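You operate a simulated robot arm through the tools that you are given. There is no shell and no other tool.

You are at the controls of a simulated robot arm. One attempt, no reset.

TASK
Set the controls near the top of the dish bench. At the end: the nozzle arm is set to over the well; the red rocker is switched on; the yellow rocker is switched on; the green rocker is switched on; whatever was shut is shut again. Leave all else as you found it, and nothing knocked over. The nozzle arm goes anticlockwise seen from above, to its stop.
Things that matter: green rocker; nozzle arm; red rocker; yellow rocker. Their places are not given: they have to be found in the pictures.

It is judged by the outcome, as a careful person would: the job done as asked, and still so three seconds after it is handed in. It fails if anything else is knocked over, pushed out of place, dropped, spilled or broken.

THE ROBOT
A 7-joint arm with a two-finger parallel gripper, fixed in place. Base frame: the origin is at the foot of the arm, x ahead of it, y to its left, z up; the work surface is at about z = 0.85. Lengths are in m, angles in degrees, forces in N, time in s.
Its first joint turns from -149.0 to 149.0 degrees. Payload 3.43 kg.
Tool frame: the origin (TCP) lies between the finger pads and is the grasp point; the fingertips stand 0.03 m ahead of it; z points along the fingers, y is the line along which they close. The gripper opens to 0.094 m. The fingers are 0.028 m wide and 0.01 m thick; the gripper's body (0.05 by 0.096 m) begins 0.055 m behind the TCP.
Orientation is that of the tool frame in the base frame, as [roll, pitch, yaw] about the fixed x, y, z axes, in that order (R = Rz(yaw) Ry(pitch) Rx(roll)). With the fingers straight down and closing along the base's y, the tool's x points along the base's -x, its y along +y and its z along -z.

THE INTERFACE
- The arm moves only by the tool servo_tool. Its argument "motion" is a list of rows, each an object (a shift or turn left out is 0, a gripper value left out holds the last) with "hand": the opening, from 0 (shut) to 1 (fully open); "xyz": the shift along the tool's x, y, z in units of 20 mm (1.0 is 20 mm), a list of three; "turn": the turn, a rotation vector about the tool's x, y, z in units of 8 degrees (1.0 is 8 degrees), a list of three. In form: [{"hand": hand, "xyz": [tx, ty, tz], "turn": [wx, wy, wz]}, ...]. A call has 1 to 20 rows; each row shifts and turns the commanded pose from where the row before left it, along the tool's axes as they then stand. A call with a number of a shift or a turn outside -1 to 1 is refused whole. A row lasts 0.2 s, in which the tool goes at most 0.05 m and 8.6 degrees; a call with a longer step from one row to the next is refused whole, and so is a gripper value outside its range. Where a pose cannot be reached the arm comes as near as it can. A force on the tool above 40 N (or 10 N above the force at the start of the call, whichever is more), or a blocked arm, ends the call early, and 0.2 s more pass. Each finger travels about 0.045 m/s and halts on what it meets, pressing with about 39 N; the grip force reading is that of the motor and also rises with nothing between the fingers. The clock runs only during rows and for 0.2 s after the last one: add rows that do not move to give the fingers time. It gives the time, the measured TCP pose, the force on the tool (base axes), the opening and the grip force at its end, in the units of the frame above (readings bear some noise), with the torque about the TCP (base axes, N m) and any sound that the robot's microphone picked up, and new pictures: "show" is both (left out), scene, wrist or none.
- Cameras (640 x 400 px; columns grow to the right, rows downward): "scene" is fixed at [0.3991, 0.6494, 1.5196]; the picture's right is [0.73, 0.69, 0.00], its down [0.45, -0.47, -0.76] and it looks along [-0.52, 0.55, -0.65] (base axes); focal length 327 px, centre (320, 200). "wrist" rides on the gripper at [0.076, 0.014, -0.103] in the tool frame; the picture's right is [-0.18, 0.98, 0.00], its down [-0.75, -0.14, -0.64] and it looks along [-0.63, -0.12, 0.77] (tool axes); focal length 243 px, centre (320, 200).
- probe_pixels(camera, pixels): for up to 12 pixels [column, row] of the newest picture of that camera ("zoom" is the newest enlarged one), the place [x, y, z] in the base frame of the surface seen there, good to about 0.002 m. The clock stands still meanwhile.
- inspect(camera, box): a new picture of the part [left, top, right, bottom] of that camera's present view, enlarged. The clock stands still meanwhile.
- job_done(): hands the job in; it is judged then, once.

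Open the gripper and draw the arm clear of the work before you hand the job in, unless the task says otherwise.

The tools are called after "Call:" by a JSON object that holds its "fn" and its "kwargs". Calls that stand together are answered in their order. servo_tool: Moves the arm, as the interface text tells. Its arguments: {"type":"object","properties":{"motion":{"type":"array","items":{"type":"object","properties":{"hand":{"type":"number"},"xyz":{"type":"array","items":{"type":"number"}},"turn":{"type":"array","items":{"type":"number"}}}}},"show":{"type":"string","enum":["both","scene","wrist","none"]}},"required":["motion"]} The other tools are called the same way: probe_pixels (camera, pixels) gives the place of the surface under pixels of a picture; inspect (camera, box) takes an enlarged picture of a part of a camera's view; job_done () hands the job in.

At the start:

```text
clock: 0.0
tcp_pos: [0.0648, 0.9846, 1.2643]
ee_rot: [180.0, 0.0, 180.0]
contact_force: [0.3, -0.7, 0.9]
wrist_torque: [0.0, 0.02, 0.0]
opening: 0.0939
finger_force: 0.1
```

scene: 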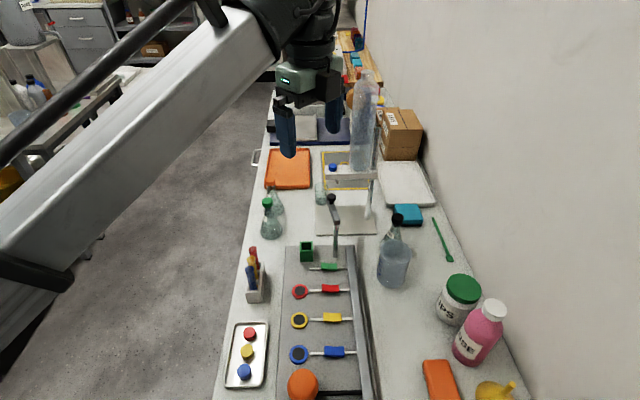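
wrist: 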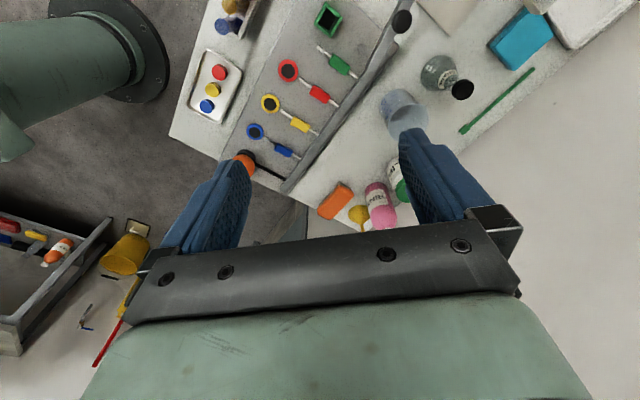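

The scene picture shows a bench with a grey panel around (320,310) carrying coloured levers/rings, plus a black-tipped arm at about (333,205). I'll enlarge these parts to find the nozzle arm and rockers.

Call:
{"fn": "inspect", "kwargs": {"camera": "scene", "box": [220, 230, 400, 400]}}

Call:
{"fn": "inspect", "kwargs": {"camera": "scene", "box": [240, 100, 460, 270]}}

Call:
{"fn": "inspect", "kwargs": {"camera": "wrist", "box": [160, 0, 480, 220]}}

```text
2.35 times, centred on (310, 315) of scene
```

zoom: 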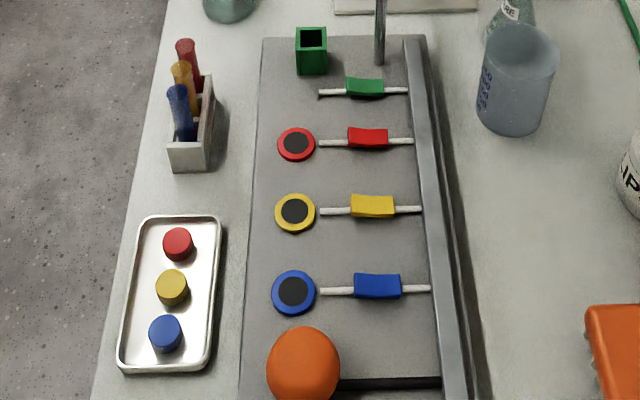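

```text
2.35 times, centred on (350, 185) of scene
```

zoom: 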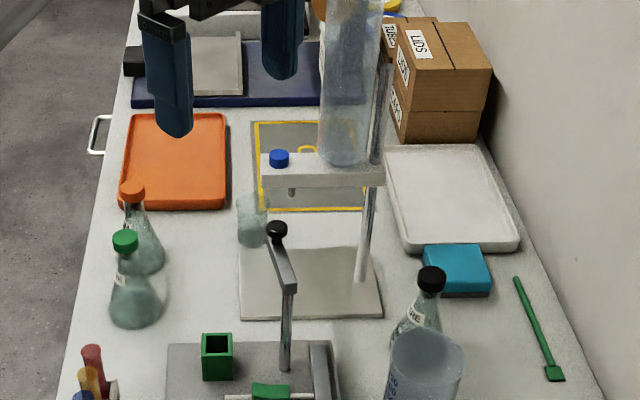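

```text
1.82 times, centred on (320, 110) of wrist
```

zoom: 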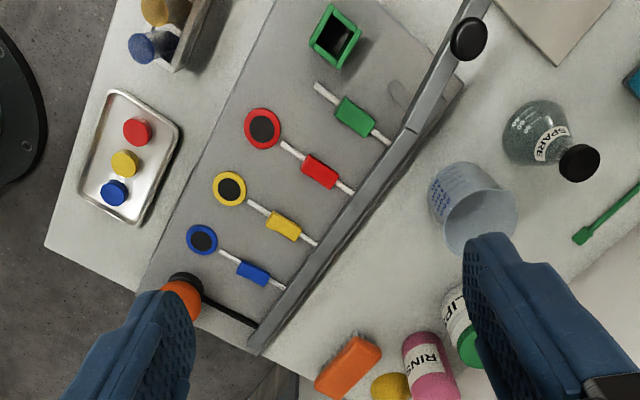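

The panel near (320,310) has coloured parts but I'm not sure these are rockers. I'll look at the far part of the bench near (360,60) and the other corners of the view before moving.

Call:
{"fn": "inspect", "kwargs": {"camera": "scene", "box": [310, 0, 440, 90]}}

Call:
{"fn": "inspect", "kwargs": {"camera": "scene", "box": [0, 0, 200, 220]}}

Call:
{"fn": "inspect", "kwargs": {"camera": "wrist", "box": [0, 180, 180, 380]}}

Call:
{"fn": "inspect", "kwargs": {"camera": "scene", "box": [300, 130, 400, 200]}}

Call:
{"fn": "inspect", "kwargs": {"camera": "scene", "box": [270, 235, 370, 305]}}

Call:
{"fn": "inspect", "kwargs": {"camera": "scene", "box": [270, 305, 390, 400]}}

```text
4.44 times, centred on (375, 45) of scene
```

zoom: 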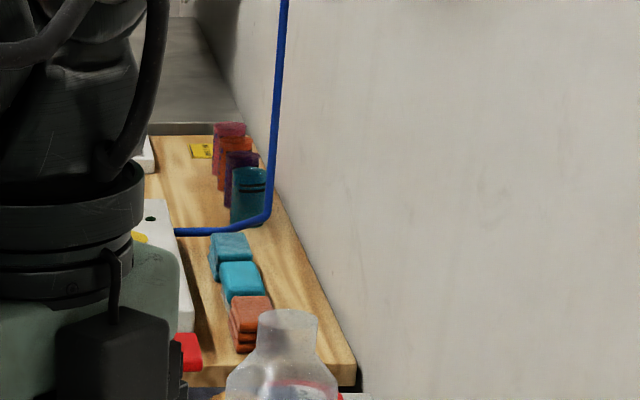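

```text
1.82 times, centred on (100, 110) of scene
```

zoom: 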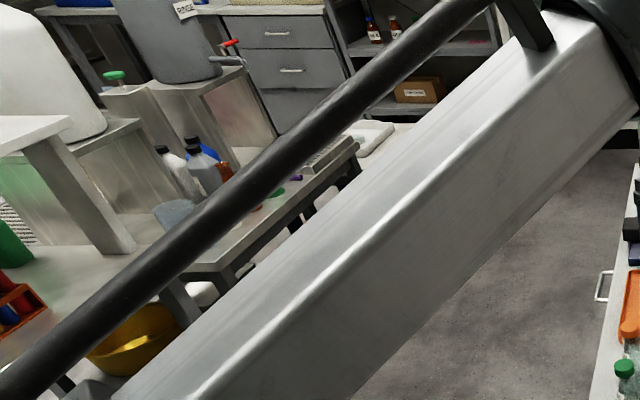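

```text
2.00 times, centred on (90, 280) of wrist
```

zoom: 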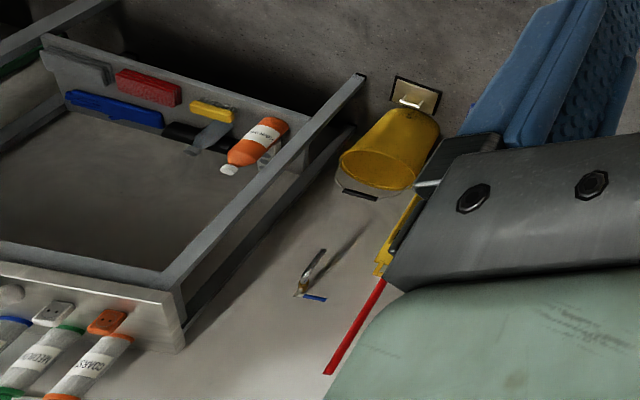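

```text
5.71 times, centred on (350, 165) of scene
```

zoom: 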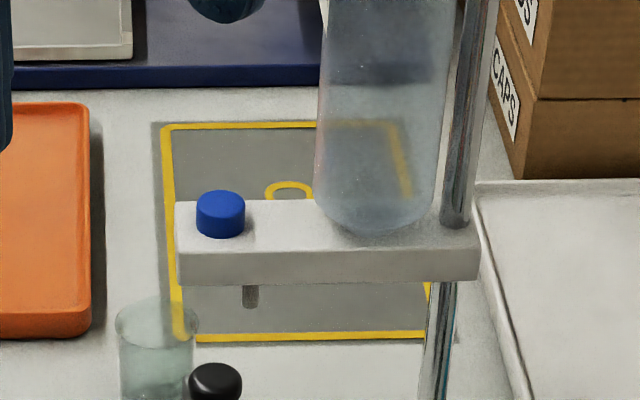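

```text
5.71 times, centred on (320, 270) of scene
```

zoom: 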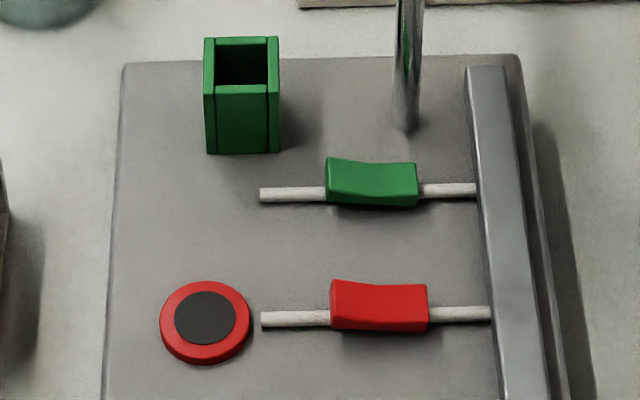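

```text
4.21 times, centred on (330, 352) of scene
```

zoom: 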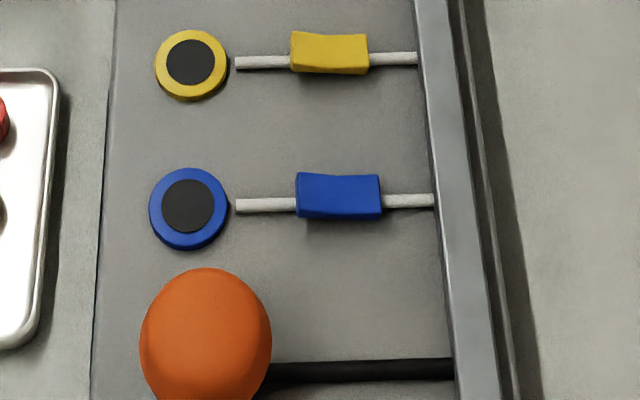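

The coloured blocks at (330,267), (331,289), (332,317), (333,352) look like rocker caps and the post with black knob at (333,205) like a nozzle arm. I'll probe points on them.

Call:
{"fn": "probe_pixels", "kwargs": {"camera": "scene", "pixels": [[331, 198], [336, 222], [336, 250], [306, 246], [300, 292], [300, 320], [330, 267], [331, 289], [332, 317], [333, 352], [303, 385], [360, 310]]}}

Call:
{"fn": "inspect", "kwargs": {"camera": "scene", "box": [300, 185, 380, 275]}}

Call:
{"fn": "inspect", "kwargs": {"camera": "scene", "box": [310, 255, 355, 300]}}

Call:
{"fn": "inspect", "kwargs": {"camera": "wrist", "box": [230, 0, 420, 120]}}

```text
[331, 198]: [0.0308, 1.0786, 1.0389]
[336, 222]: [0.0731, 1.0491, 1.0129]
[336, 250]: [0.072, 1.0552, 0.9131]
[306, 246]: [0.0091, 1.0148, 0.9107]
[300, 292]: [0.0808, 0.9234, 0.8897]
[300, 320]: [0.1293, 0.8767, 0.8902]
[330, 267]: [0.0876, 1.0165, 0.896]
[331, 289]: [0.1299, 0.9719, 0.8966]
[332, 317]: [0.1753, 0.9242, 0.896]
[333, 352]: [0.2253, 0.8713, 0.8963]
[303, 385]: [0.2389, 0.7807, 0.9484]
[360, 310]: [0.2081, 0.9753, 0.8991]
```

```text
4.44 times, centred on (340, 230) of scene
```

zoom: 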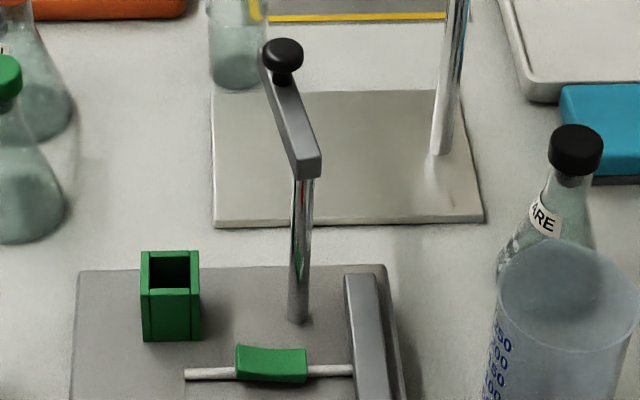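

```text
8.89 times, centred on (332, 278) of scene
```

zoom: 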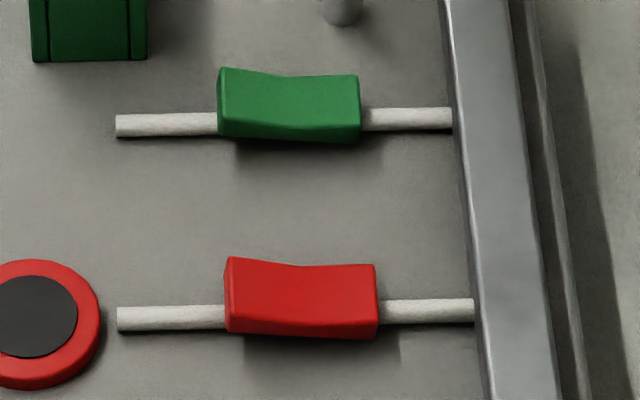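

```text
3.33 times, centred on (325, 60) of wrist
```

zoom: 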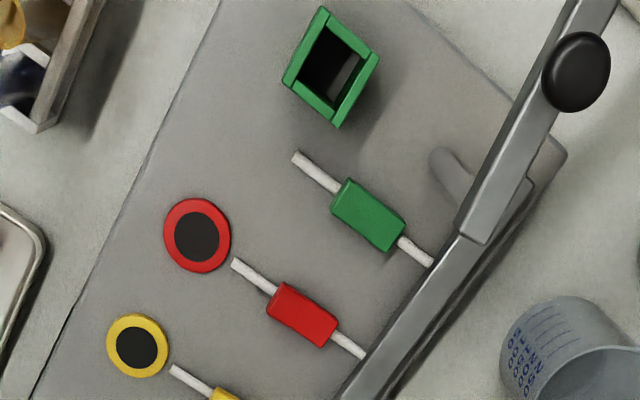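

The rockers sit on a panel turned about 45° in the base frame; I'd like to know which end of each stands proud. I'll probe the two ends of the green and red caps in the newest zoom (wrist), and the post arm parts.

Call:
{"fn": "probe_pixels", "kwargs": {"camera": "zoom", "pixels": [[346, 193], [354, 200], [368, 212], [382, 226], [393, 234], [283, 297], [292, 305], [303, 315], [316, 326], [325, 334], [313, 170], [425, 258]]}}

Call:
{"fn": "probe_pixels", "kwargs": {"camera": "zoom", "pixels": [[577, 70], [560, 110], [475, 225], [520, 160], [330, 50], [345, 75], [320, 20], [367, 60], [335, 115], [295, 80], [443, 165], [520, 205]]}}

```text
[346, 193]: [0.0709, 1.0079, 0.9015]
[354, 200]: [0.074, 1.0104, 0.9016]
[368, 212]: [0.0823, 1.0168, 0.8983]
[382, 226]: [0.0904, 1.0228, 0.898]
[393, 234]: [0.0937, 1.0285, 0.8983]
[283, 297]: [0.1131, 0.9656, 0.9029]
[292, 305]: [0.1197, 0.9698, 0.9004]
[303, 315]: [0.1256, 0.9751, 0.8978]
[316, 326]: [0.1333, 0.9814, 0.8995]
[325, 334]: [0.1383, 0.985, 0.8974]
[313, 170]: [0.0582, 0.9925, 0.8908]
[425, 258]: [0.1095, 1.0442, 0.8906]
```

```text
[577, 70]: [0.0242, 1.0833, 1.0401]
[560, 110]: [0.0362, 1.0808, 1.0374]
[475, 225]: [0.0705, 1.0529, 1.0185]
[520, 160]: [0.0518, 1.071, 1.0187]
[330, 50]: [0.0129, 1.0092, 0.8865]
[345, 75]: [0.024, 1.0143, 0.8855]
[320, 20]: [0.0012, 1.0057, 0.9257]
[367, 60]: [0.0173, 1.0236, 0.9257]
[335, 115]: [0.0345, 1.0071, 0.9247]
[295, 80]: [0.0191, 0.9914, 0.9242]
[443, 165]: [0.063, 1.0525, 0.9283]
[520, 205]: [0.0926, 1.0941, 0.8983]
```

Each cap's lamp-side end (lower x, y) stands about 4 mm higher than the rail side, so they're all tipped to the rail side. Now I'll probe the neighbouring obstacles (stand, bottle, flasks, beaker) around the nozzle arm.

Call:
{"fn": "probe_pixels", "kwargs": {"camera": "scene", "pixels": [[330, 178], [350, 181], [374, 177], [333, 166], [362, 150], [366, 80], [322, 196], [374, 200], [346, 225], [398, 215], [392, 262], [268, 205]]}}

Call:
{"fn": "probe_pixels", "kwargs": {"camera": "scene", "pixels": [[318, 183], [320, 235], [376, 233], [372, 210], [306, 268], [270, 225], [267, 201], [255, 262], [395, 245], [380, 250], [408, 250], [376, 172]]}}

```text
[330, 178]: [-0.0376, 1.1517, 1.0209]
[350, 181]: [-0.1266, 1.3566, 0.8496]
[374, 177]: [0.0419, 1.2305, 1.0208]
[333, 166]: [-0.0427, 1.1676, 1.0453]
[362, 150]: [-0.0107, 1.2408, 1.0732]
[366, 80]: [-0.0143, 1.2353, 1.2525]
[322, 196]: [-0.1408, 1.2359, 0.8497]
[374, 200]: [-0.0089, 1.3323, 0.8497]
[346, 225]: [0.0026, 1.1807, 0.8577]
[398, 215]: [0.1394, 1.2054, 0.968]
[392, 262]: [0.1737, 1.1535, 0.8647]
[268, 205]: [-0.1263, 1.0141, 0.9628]
```

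```text
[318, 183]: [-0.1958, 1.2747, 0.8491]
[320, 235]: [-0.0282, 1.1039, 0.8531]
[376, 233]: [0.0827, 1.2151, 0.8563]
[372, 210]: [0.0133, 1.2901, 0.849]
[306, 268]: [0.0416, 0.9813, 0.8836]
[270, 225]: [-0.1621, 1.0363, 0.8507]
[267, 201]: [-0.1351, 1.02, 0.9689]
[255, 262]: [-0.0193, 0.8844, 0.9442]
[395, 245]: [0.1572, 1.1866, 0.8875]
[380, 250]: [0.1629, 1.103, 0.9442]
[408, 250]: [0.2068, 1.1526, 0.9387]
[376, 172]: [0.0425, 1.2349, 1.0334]
```

The stand's shelf lies well beyond the nozzle arm (about 0.1 m), so there is room. I first shut the fingers and turn the tool −90° about its z (camera on the base side, fingers closing along x), high above everything.

Call:
{"fn": "servo_tool", "kwargs": {"motion": [{"hand": 0, "turn": [0, 0, -0.9375]}, {"hand": 0, "turn": [0, 0, -0.9375]}, {"hand": 0, "turn": [0, 0, -0.9375]}, {"hand": 0, "turn": [0, 0, -0.9375]}, {"hand": 0, "turn": [0, 0, -0.9375]}, {"hand": 0, "turn": [0, 0, -0.9375]}, {"hand": 0, "turn": [0, 0, -0.9375]}, {"hand": 0, "turn": [0, 0, -0.9375]}, {"hand": 0, "turn": [0, 0, -0.9375]}, {"hand": 0, "turn": [0, 0, -0.9375]}, {"hand": 0, "turn": [0, 0, -0.9375]}, {"hand": 0, "turn": [0, 0, -0.9375]}]}}

```text
clock: 2.3
tcp_pos: [0.0648, 0.9886, 1.2654]
ee_rot: [179.9, 0.6, -102.4]
contact_force: [-0.3, 0.4, 0.4]
wrist_torque: [-0.01, -0.01, -0.05]
opening: 0.0
finger_force: 33.1
stopped in row 11: the force on the tool passed its limit at 49 N (the readings are from after the stop); the commanded pose is now the measured one
```

scene: 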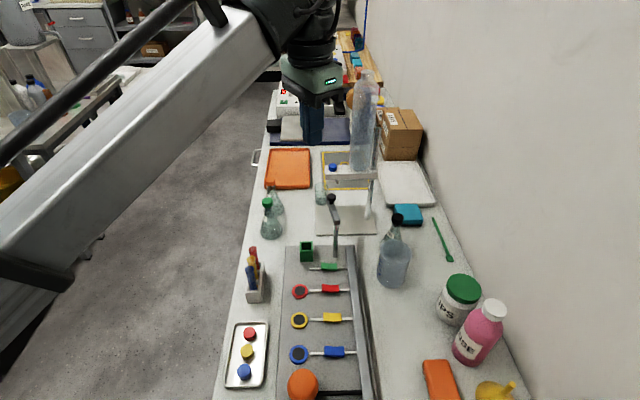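
wrist: 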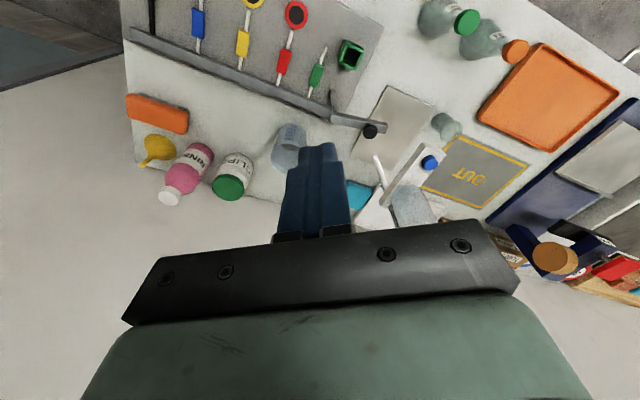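

The stop was during the finger closing (now shut, no force remaining). Behind the gripper, around (288,100), a white device with coloured bits is now visible; I'll enlarge it to make sure it isn't another set of rockers.

Call:
{"fn": "inspect", "kwargs": {"camera": "scene", "box": [255, 70, 360, 150]}}

Call:
{"fn": "inspect", "kwargs": {"camera": "wrist", "box": [180, 0, 400, 150]}}

Call:
{"fn": "inspect", "kwargs": {"camera": "wrist", "box": [480, 120, 640, 300]}}

```text
5.00 times, centred on (308, 110) of scene
```

zoom: 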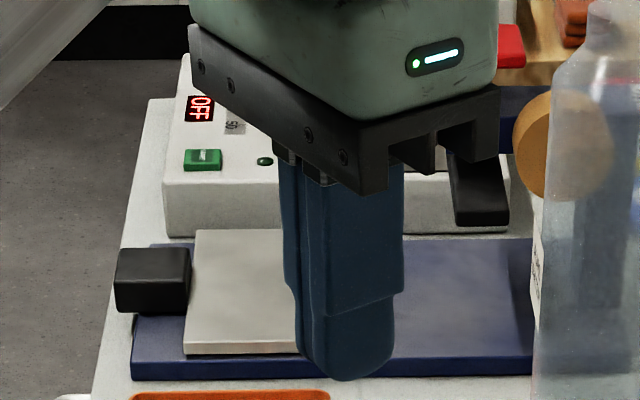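

```text
2.67 times, centred on (290, 75) of wrist
```

zoom: 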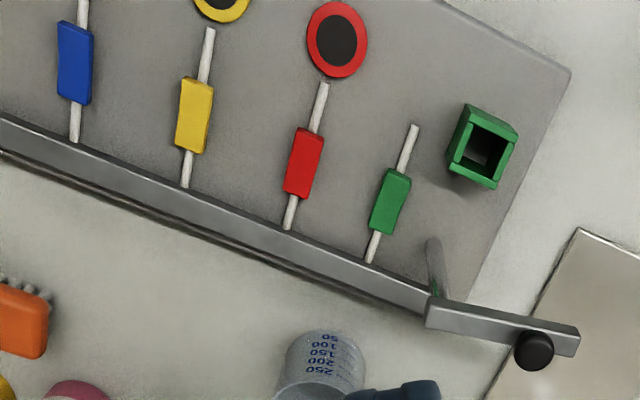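

```text
2.22 times, centred on (560, 210) of wrist
```

zoom: 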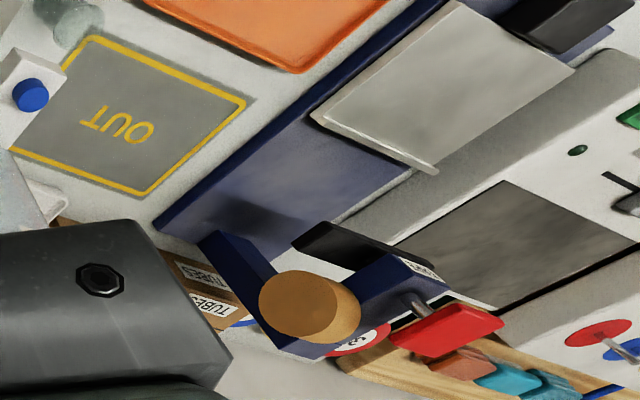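

The white device at the far back is a separate instrument (OFF display); the grey panel holds red, yellow, green and blue rockers together with the nozzle arm, so that is the place. I finish the yaw and tilt the fingers 30° outward for the reach, still high up.

Call:
{"fn": "servo_tool", "kwargs": {"motion": [{"turn": [0, 0, -0.775]}, {"turn": [0, 0, -0.775]}, {"turn": [0, -0.9375, 0]}, {"turn": [0, -0.9375, 0]}, {"turn": [0, -0.9375, 0]}, {"turn": [0, -0.9375, 0]}, {"hand": 0}]}}

```text
clock: 2.8
tcp_pos: [0.0645, 0.9888, 1.2661]
ee_rot: [179.9, 1.0, -95.9]
contact_force: [-0.1, 1.1, -1.6]
wrist_torque: [-0.01, 0.01, 0.03]
opening: 0.0001
finger_force: 33.2
stopped in row 2: the force on the tool passed its limit at 48 N (the readings are from after the stop); the commanded pose is now the measured one
```

scene: 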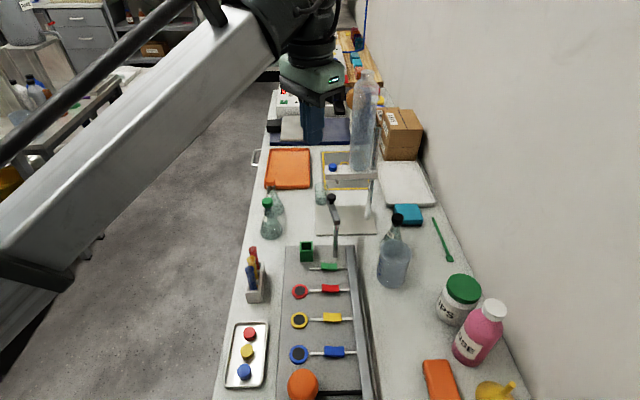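
wrist: 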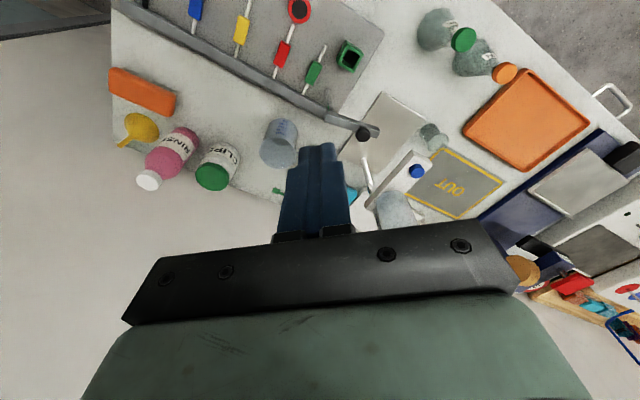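

No contact is visible at the gripper, so the force spikes look like the arm straining near full stretch. I'll draw back toward the base slowly first and see whether the force stays low.

Call:
{"fn": "servo_tool", "kwargs": {"motion": [{"xyz": [0.3, 0, 0]}, {"xyz": [0.5, 0, 0]}, {"xyz": [0.5, 0, 0]}, {"xyz": [0.5, 0, 0]}, {"xyz": [0.5, 0, 0]}, {"xyz": [0.2, 0, 0]}], "show": "none"}}

```text
clock: 3.6
tcp_pos: [0.0626, 0.9683, 1.2654]
ee_rot: [179.9, 1.4, -95.8]
contact_force: [-0.4, 7.7, -11.1]
wrist_torque: [0.05, -0.16, -0.09]
opening: 0.0001
finger_force: 32.6
stopped in row 3: the force on the tool passed its limit at 44 N (the readings are from after the stop); the commanded pose is now the measured one
```

Readings after that stop showed about 13 N; I'll wait without moving to see if a force really persists, and look at both views.

Call:
{"fn": "servo_tool", "kwargs": {"motion": [{"hand": 0.1}, {"hand": 0.1}, {"hand": 0.1}]}}

```text
clock: 4.4
tcp_pos: [0.0623, 0.9681, 1.2672]
ee_rot: [179.9, 1.2, -95.8]
contact_force: [0.9, 11.8, -22.9]
wrist_torque: [0.5, -0.15, -0.07]
opening: 0.0095
finger_force: 0.0
```

scene: 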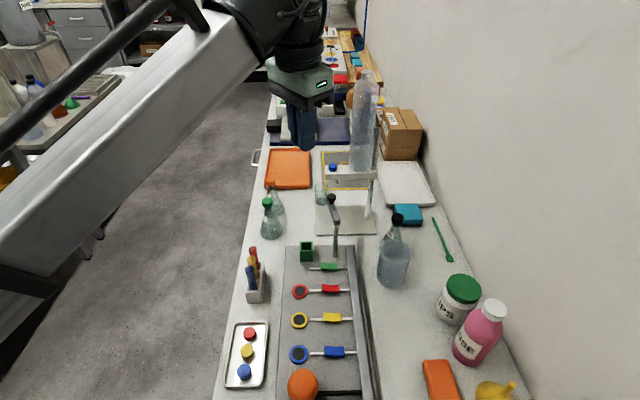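
wrist: 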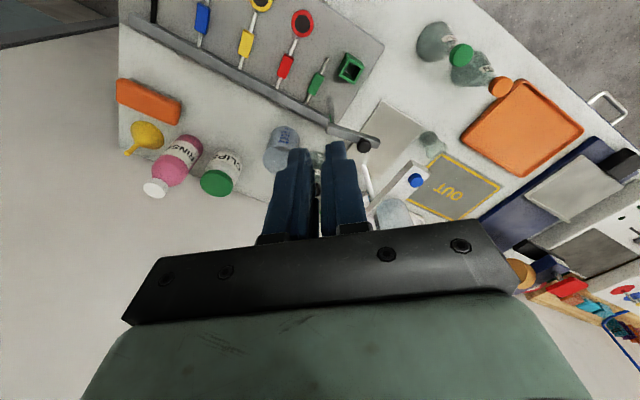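

A steady force of about 26 N (outward and down) persists in free air, which suggests the rear of the gripper on the camera side is touching the arm's own forearm. Tilting the fingers outward should open that gap, so I try a few small tilt steps.

Call:
{"fn": "servo_tool", "kwargs": {"motion": [{"turn": [0, -0.3, 0]}, {"turn": [0, -0.3, 0]}, {"turn": [0, -0.3, 0]}, {"turn": [0, -0.3, 0]}, {}], "show": "scene"}}

```text
clock: 5.6
tcp_pos: [0.0625, 0.9676, 1.2662]
ee_rot: [179.9, 10.9, -95.9]
contact_force: [-0.4, -0.3, 0.4]
wrist_torque: [-0.02, 0.02, 0.02]
opening: 0.0094
finger_force: 0.1
```

scene: 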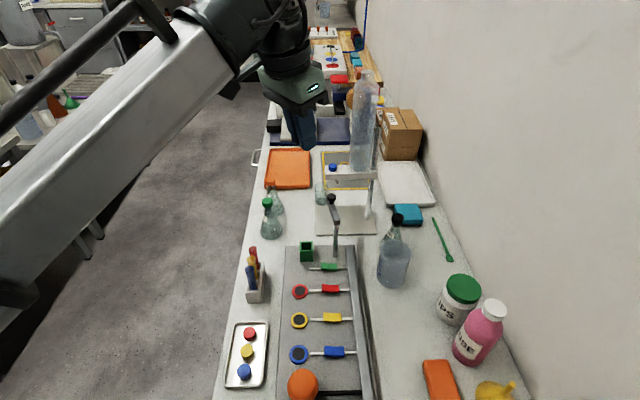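

The force is gone, so the tilt frees it. I continue tilting to about 30° and take out the remaining yaw.

Call:
{"fn": "servo_tool", "kwargs": {"motion": [{"turn": [-0.14, 0, -0.725]}, {"turn": [0, -0.6, 0]}, {"turn": [0, -0.6, 0]}, {"turn": [0, -0.6, 0]}, {"turn": [0, -0.6, 0]}, {"hand": 0}, {"hand": 0}]}}

```text
clock: 7.2
tcp_pos: [0.0622, 0.9674, 1.2666]
ee_rot: [179.9, 30.2, -89.9]
contact_force: [-0.4, -0.4, -1.2]
wrist_torque: [0.02, 0.02, 0.02]
opening: 0.0002
finger_force: 33.2
```

scene: 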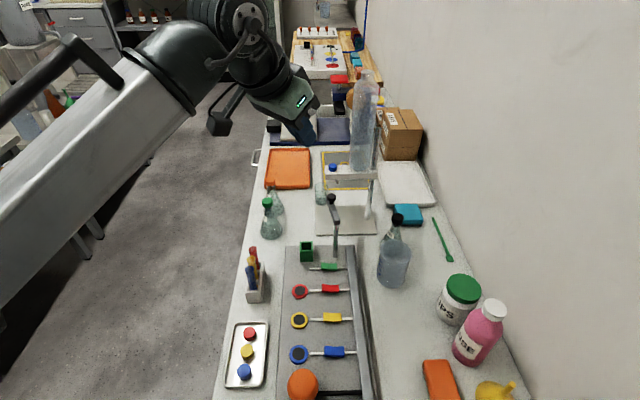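
wrist: 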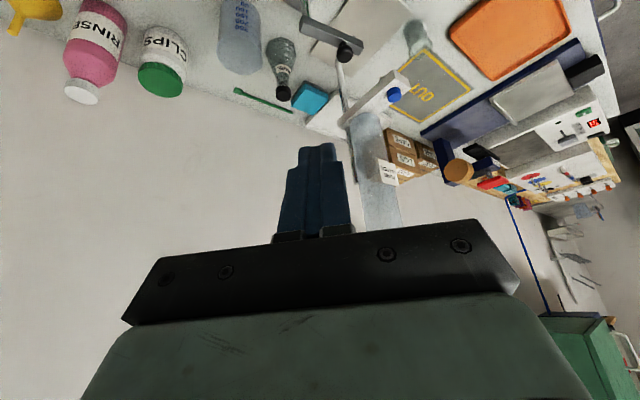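

Now at 30° tilt with no force; the camera bracket hangs on the base side (216,120). I check the tube rack and tray on that side so the camera bracket clears them.

Call:
{"fn": "probe_pixels", "kwargs": {"camera": "scene", "pixels": [[253, 250], [252, 262], [250, 274], [258, 297], [264, 270], [250, 334], [268, 326], [300, 292], [300, 320], [216, 122], [207, 132], [222, 132]]}}

Call:
{"fn": "inspect", "kwargs": {"camera": "scene", "box": [160, 0, 360, 160]}}

```text
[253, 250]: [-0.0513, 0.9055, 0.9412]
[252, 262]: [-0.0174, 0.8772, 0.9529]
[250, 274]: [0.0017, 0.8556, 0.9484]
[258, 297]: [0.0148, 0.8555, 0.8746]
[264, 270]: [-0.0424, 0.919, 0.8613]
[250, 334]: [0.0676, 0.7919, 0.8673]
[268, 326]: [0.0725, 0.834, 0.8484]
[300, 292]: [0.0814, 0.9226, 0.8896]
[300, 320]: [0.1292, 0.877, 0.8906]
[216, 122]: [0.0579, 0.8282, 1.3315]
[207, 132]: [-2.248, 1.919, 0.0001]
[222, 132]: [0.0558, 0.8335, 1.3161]
```

```text
2.50 times, centred on (260, 80) of scene
```

zoom: 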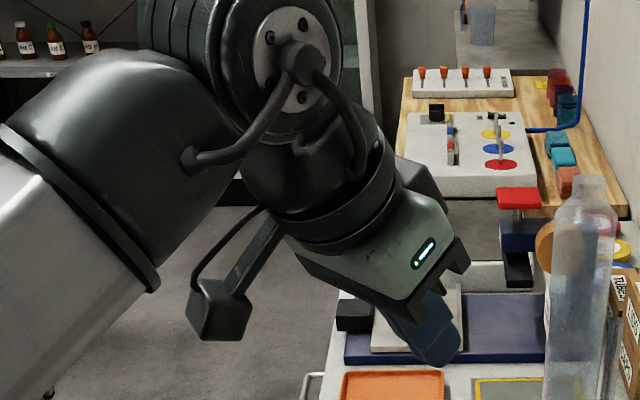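

The zoom shows a second white board with coloured parts on a wooden bench further back (around (470,150) of the zoom). I enlarge it and probe its place to rule it in or out.

Call:
{"fn": "inspect", "kwargs": {"camera": "scene", "box": [280, 15, 370, 85]}}

Call:
{"fn": "probe_pixels", "kwargs": {"camera": "scene", "pixels": [[320, 65], [334, 62], [360, 79], [290, 97], [335, 50], [355, 60], [320, 37]]}}

Call:
{"fn": "inspect", "kwargs": {"camera": "wrist", "box": [420, 80, 640, 240]}}

```text
5.71 times, centred on (325, 50) of scene
```

zoom: 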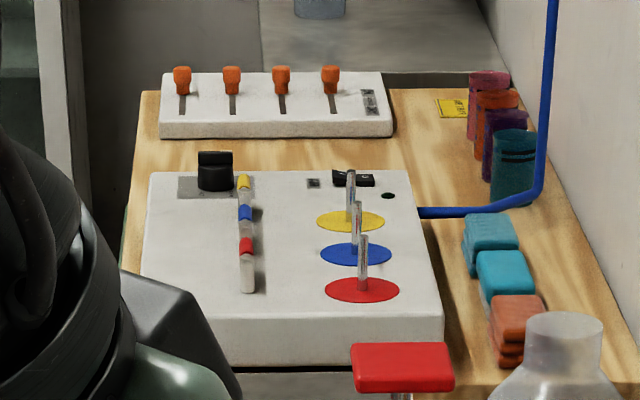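

```text
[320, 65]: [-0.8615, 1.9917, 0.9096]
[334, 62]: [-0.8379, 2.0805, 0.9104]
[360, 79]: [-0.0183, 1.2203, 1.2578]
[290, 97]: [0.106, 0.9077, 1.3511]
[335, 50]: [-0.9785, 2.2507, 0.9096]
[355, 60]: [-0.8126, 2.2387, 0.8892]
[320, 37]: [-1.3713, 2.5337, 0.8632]
```

```text
2.50 times, centred on (530, 160) of wrist
```

zoom: 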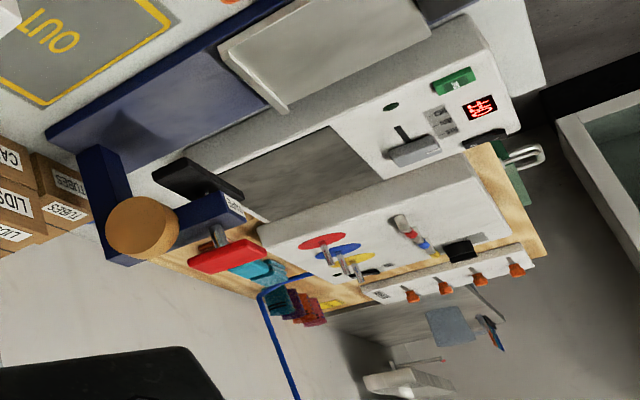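

Those boards are over 2 m away, out of reach and on another bench, so the grey panel it is. I descend straight down (tool x 0.5, z 0.866 per 20 mm) about 0.23 m on the base side of the post.

Call:
{"fn": "servo_tool", "kwargs": {"motion": [{"xyz": [0.25, 0, 0.433]}, {"xyz": [0.5, -0.05, 0.866]}, {"xyz": [0.5, -0.05, 0.866]}, {"xyz": [0.5, -0.05, 0.866]}, {"xyz": [0.5, -0.05, 0.866]}, {"xyz": [0.5, -0.05, 0.866]}, {"xyz": [0.5, -0.05, 0.866]}, {"xyz": [0.5, -0.05, 0.866]}, {"xyz": [0.5, -0.05, 0.866]}, {"xyz": [0.5, -0.05, 0.866]}, {"xyz": [0.5, -0.05, 0.866]}, {"xyz": [0.25, 0, 0.433]}]}}

```text
clock: 9.8
tcp_pos: [0.0711, 0.9667, 1.0469]
ee_rot: [179.9, 30.1, -89.8]
contact_force: [-0.5, -0.1, -0.3]
wrist_torque: [-0.03, 0.01, -0.01]
opening: 0.0
finger_force: 33.7
```

scene: 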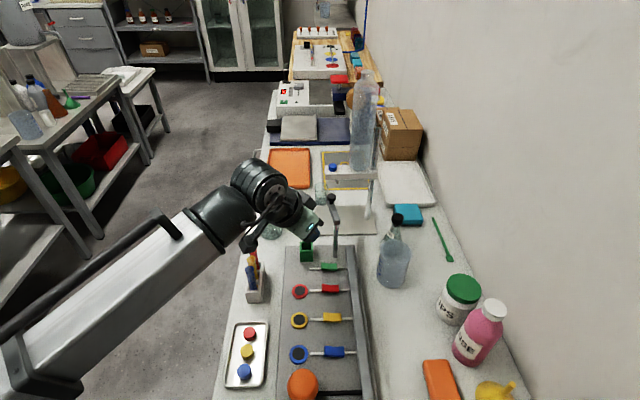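
wrist: 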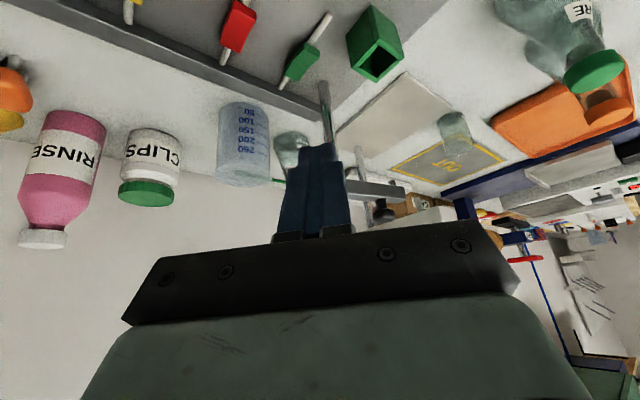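

The force is nil and the green rocker shows at (303,48) in the wrist picture with the box at (375,45). I enlarge it and probe the cap's ends precisely.

Call:
{"fn": "inspect", "kwargs": {"camera": "wrist", "box": [200, 0, 440, 150]}}

Call:
{"fn": "inspect", "kwargs": {"camera": "scene", "box": [290, 180, 370, 280]}}

```text
2.67 times, centred on (320, 75) of wrist
```

zoom: 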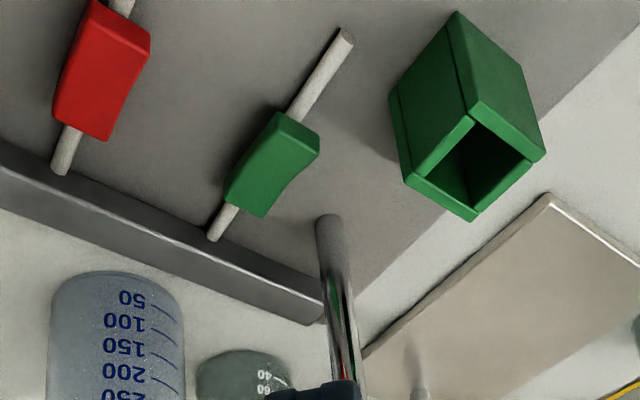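

```text
4.00 times, centred on (330, 230) of scene
```

zoom: 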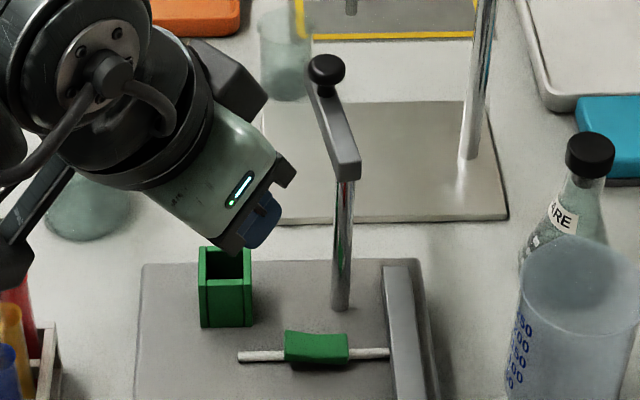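

I probe points along the green cap in the newest scene zoom and, separately, in the wrist picture, to pin down the raised end.

Call:
{"fn": "probe_pixels", "kwargs": {"camera": "zoom", "pixels": [[289, 335], [295, 340], [305, 343], [316, 345], [330, 345], [342, 345], [287, 345], [342, 300], [340, 170], [320, 110], [327, 68], [350, 165]]}}

Call:
{"fn": "probe_pixels", "kwargs": {"camera": "wrist", "pixels": [[304, 44], [312, 49], [319, 53], [304, 52], [311, 57], [303, 63], [297, 70], [292, 77], [323, 85], [262, 45], [330, 150], [376, 60]]}}

```text
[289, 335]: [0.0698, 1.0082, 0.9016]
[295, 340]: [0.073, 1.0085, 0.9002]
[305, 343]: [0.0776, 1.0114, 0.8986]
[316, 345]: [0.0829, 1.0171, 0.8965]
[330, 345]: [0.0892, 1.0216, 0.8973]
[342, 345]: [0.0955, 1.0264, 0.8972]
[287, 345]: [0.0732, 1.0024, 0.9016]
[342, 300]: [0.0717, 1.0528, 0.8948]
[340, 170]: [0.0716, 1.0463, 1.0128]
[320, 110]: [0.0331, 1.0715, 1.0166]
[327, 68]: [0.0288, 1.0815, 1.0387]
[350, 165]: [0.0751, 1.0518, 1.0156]
```

```text
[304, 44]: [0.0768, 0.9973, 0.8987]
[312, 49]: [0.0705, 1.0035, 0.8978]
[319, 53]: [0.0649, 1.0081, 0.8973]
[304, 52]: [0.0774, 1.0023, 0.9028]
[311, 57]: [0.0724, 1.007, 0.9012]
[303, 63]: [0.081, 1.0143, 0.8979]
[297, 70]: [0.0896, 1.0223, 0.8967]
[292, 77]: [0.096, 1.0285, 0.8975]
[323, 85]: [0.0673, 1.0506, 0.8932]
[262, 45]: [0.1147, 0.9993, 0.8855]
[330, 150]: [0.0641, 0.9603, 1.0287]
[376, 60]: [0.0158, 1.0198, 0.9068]
```

The green cap's raised end is at about (0.071,1.005,0.902), centre (0.084,1.017), low end at 0.897. I move to about 30 mm short of it along the tool axis, staying on the base side of the post.

Call:
{"fn": "servo_tool", "kwargs": {"motion": [{"xyz": [0.245, -0.03, 0.85]}, {"xyz": [0.245, -0.03, 0.85]}, {"xyz": [0.245, -0.03, 0.85]}, {"xyz": [0.245, -0.03, 0.85]}, {"xyz": [0.245, -0.03, 0.85]}, {}]}}

```text
clock: 11.2
tcp_pos: [0.0766, 0.9882, 0.9599]
ee_rot: [179.9, 30.2, -89.9]
contact_force: [-0.2, 0.1, 0.2]
wrist_torque: [0.02, 0.0, 0.0]
opening: 0.0
finger_force: 32.6
```

scene: 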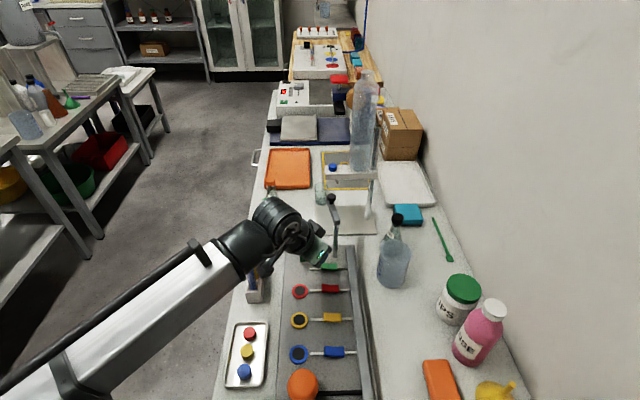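
wrist: 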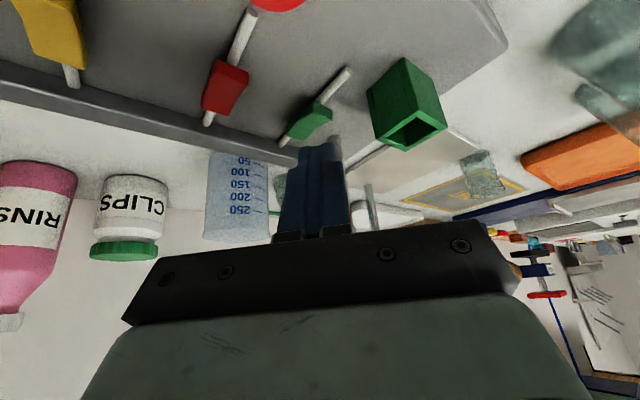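

Close to the cap now with no contact. I check clearance of wrist, camera bracket and forearm over the tube rack and trays before pressing.

Call:
{"fn": "probe_pixels", "kwargs": {"camera": "scene", "pixels": [[240, 265], [150, 310], [60, 370], [265, 268], [272, 250], [255, 290], [318, 258], [322, 262], [310, 262], [329, 266]]}}

Call:
{"fn": "inspect", "kwargs": {"camera": "scene", "box": [230, 190, 370, 310]}}

Call:
{"fn": "inspect", "kwargs": {"camera": "wrist", "box": [250, 50, 450, 200]}}

```text
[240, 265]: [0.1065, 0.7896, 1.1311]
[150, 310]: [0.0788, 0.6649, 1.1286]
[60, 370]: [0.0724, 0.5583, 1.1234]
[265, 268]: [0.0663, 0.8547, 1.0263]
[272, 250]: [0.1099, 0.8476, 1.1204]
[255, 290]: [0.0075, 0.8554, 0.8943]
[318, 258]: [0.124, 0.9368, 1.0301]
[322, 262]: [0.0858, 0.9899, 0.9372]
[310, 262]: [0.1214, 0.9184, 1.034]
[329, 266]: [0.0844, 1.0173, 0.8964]
```

```text
3.33 times, centred on (300, 250) of scene
```

zoom: 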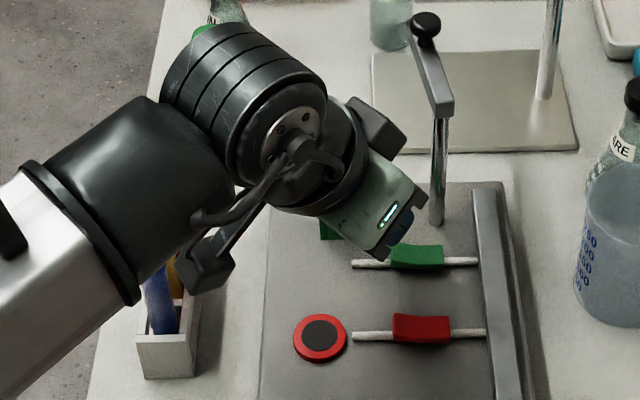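

```text
2.67 times, centred on (350, 125) of wrist
```

zoom: 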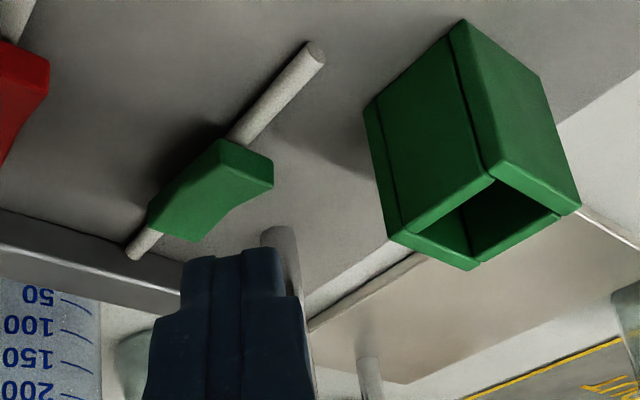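

The seam of the shut fingers lines up with the cap's raised end in the wrist zoom (tip (235,250), cap end (245,160)). I advance 26 mm along the tool axis with a 2.5 mm sideways trim, to just above contact.

Call:
{"fn": "servo_tool", "kwargs": {"motion": [{"xyz": [0, 0.06, 0.45]}, {"xyz": [0, 0.06, 0.45]}, {"xyz": [0, 0, 0.35]}, {}]}}

Call:
{"fn": "inspect", "kwargs": {"camera": "wrist", "box": [250, 50, 450, 200]}}

Call:
{"fn": "inspect", "kwargs": {"camera": "scene", "box": [290, 220, 370, 300]}}

```text
clock: 12.2
tcp_pos: [0.0725, 1.0015, 0.9391]
ee_rot: [179.9, 30.1, -89.8]
contact_force: [-0.2, 0.3, 0.1]
wrist_torque: [0.02, 0.0, 0.0]
opening: 0.0002
finger_force: 32.9
```

scene: 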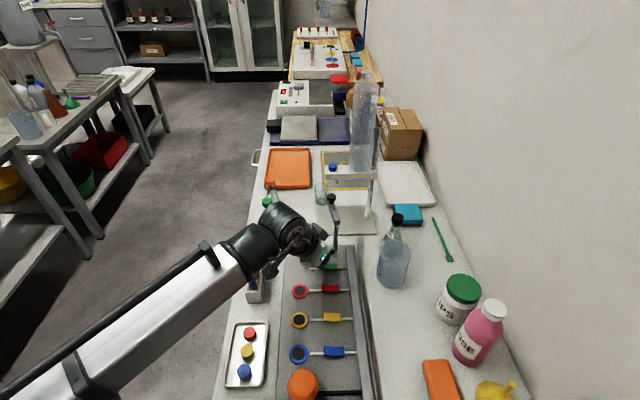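
wrist: 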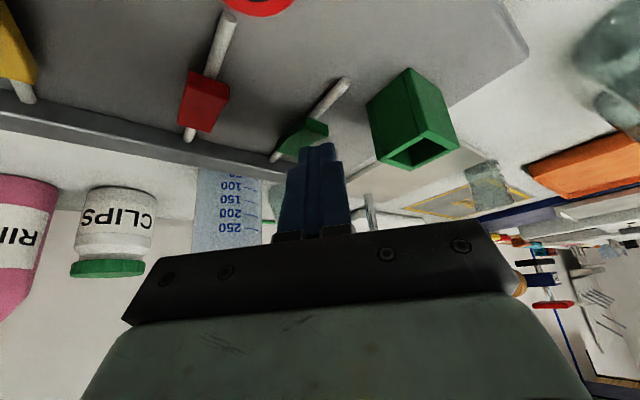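

```text
2.67 times, centred on (350, 125) of wrist
```

zoom: 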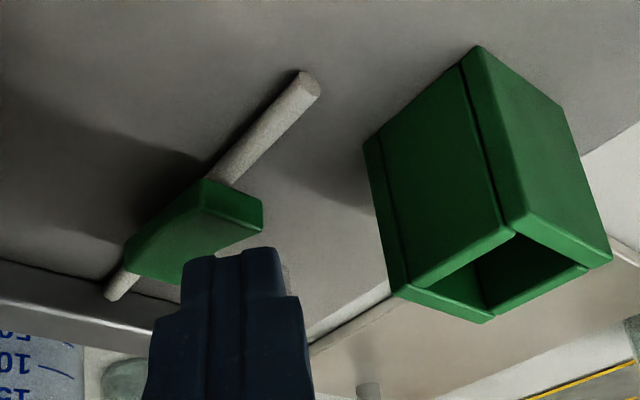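

```text
5.00 times, centred on (330, 260) of scene
```

zoom: 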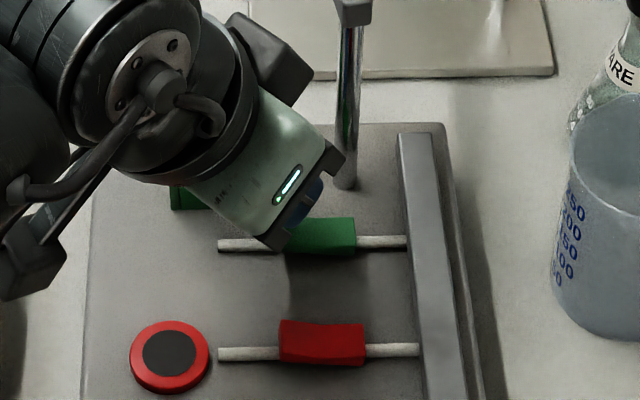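

The tip is about 4 mm above the raised end with clear space to the post. I press straight down in 1.5 mm steps, up to 10.5 mm, watching the force.

Call:
{"fn": "servo_tool", "kwargs": {"motion": [{"xyz": [0.0375, 0, 0.065]}, {"xyz": [0.0375, 0, 0.065]}, {"xyz": [0.0375, 0, 0.065]}, {"xyz": [0.0375, 0, 0.065]}, {"xyz": [0.0375, 0, 0.065]}]}}

Call:
{"fn": "inspect", "kwargs": {"camera": "wrist", "box": [250, 50, 450, 200]}}

```text
clock: 13.4
tcp_pos: [0.0736, 1.0016, 0.9315]
ee_rot: [179.9, 30.1, -89.8]
contact_force: [-0.4, 0.2, -0.5]
wrist_torque: [-0.05, -0.02, 0.02]
opening: 0.0
finger_force: 32.9
```

scene: 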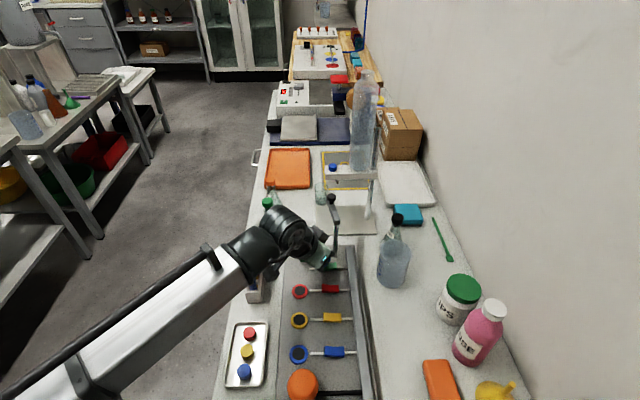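
wrist: 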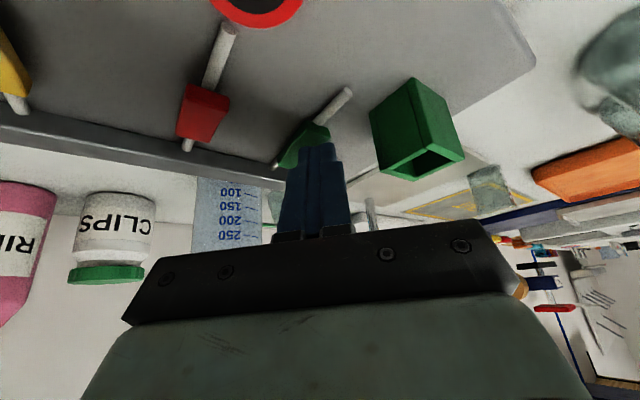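

```text
2.67 times, centred on (350, 125) of wrist
```

zoom: 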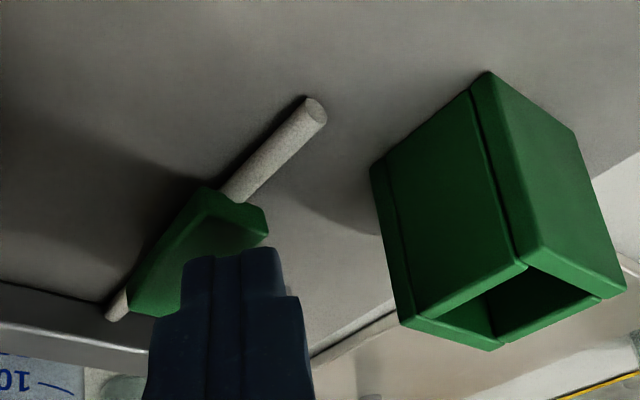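

Still no force at z=0.9315, so the tip's lower edge isn't on the cap yet. I continue down in 1.5 mm steps.

Call:
{"fn": "servo_tool", "kwargs": {"motion": [{"xyz": [0.0375, 0, 0.065]}, {"xyz": [0.0375, 0, 0.065]}, {"xyz": [0.0375, 0, 0.065]}]}}

Call:
{"fn": "inspect", "kwargs": {"camera": "wrist", "box": [250, 50, 450, 200]}}

Call:
{"fn": "inspect", "kwargs": {"camera": "scene", "box": [290, 220, 370, 300]}}

```text
clock: 14.2
tcp_pos: [0.0733, 1.0018, 0.931]
ee_rot: [179.9, 30.4, -89.9]
contact_force: [0.2, 1.1, 34.7]
wrist_torque: [0.12, -0.26, 0.02]
opening: 0.0
finger_force: 33.4
```

scene: 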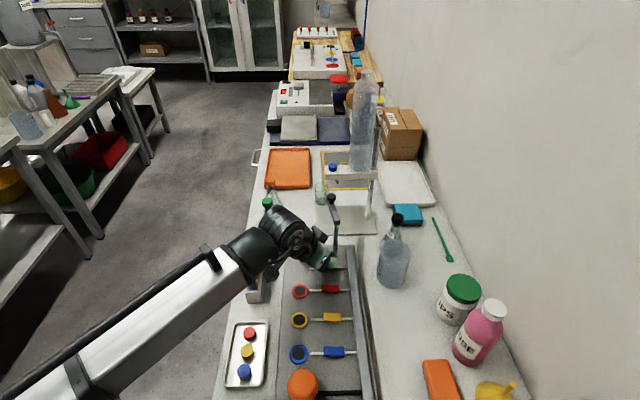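
wrist: 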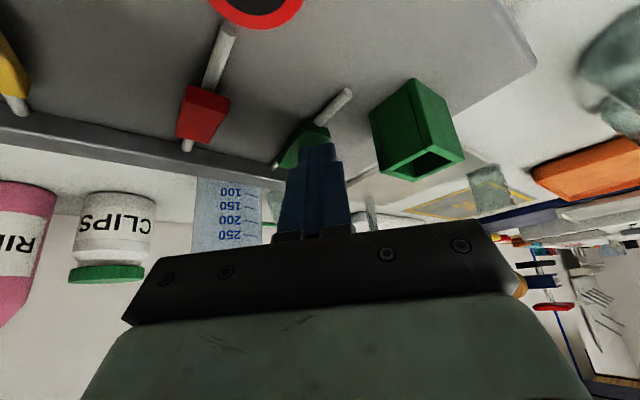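

```text
2.67 times, centred on (350, 125) of wrist
```

zoom: 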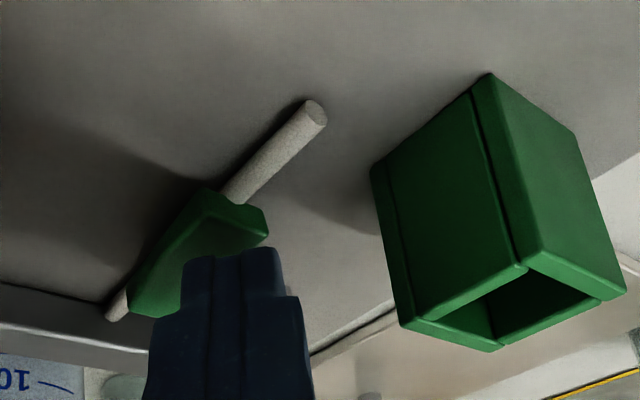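

```text
5.00 times, centred on (330, 260) of scene
```

zoom: 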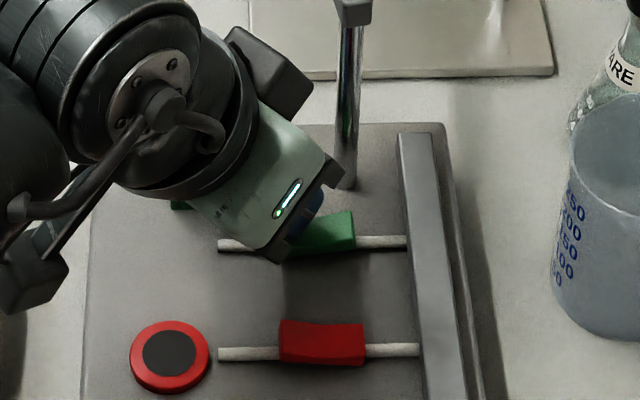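

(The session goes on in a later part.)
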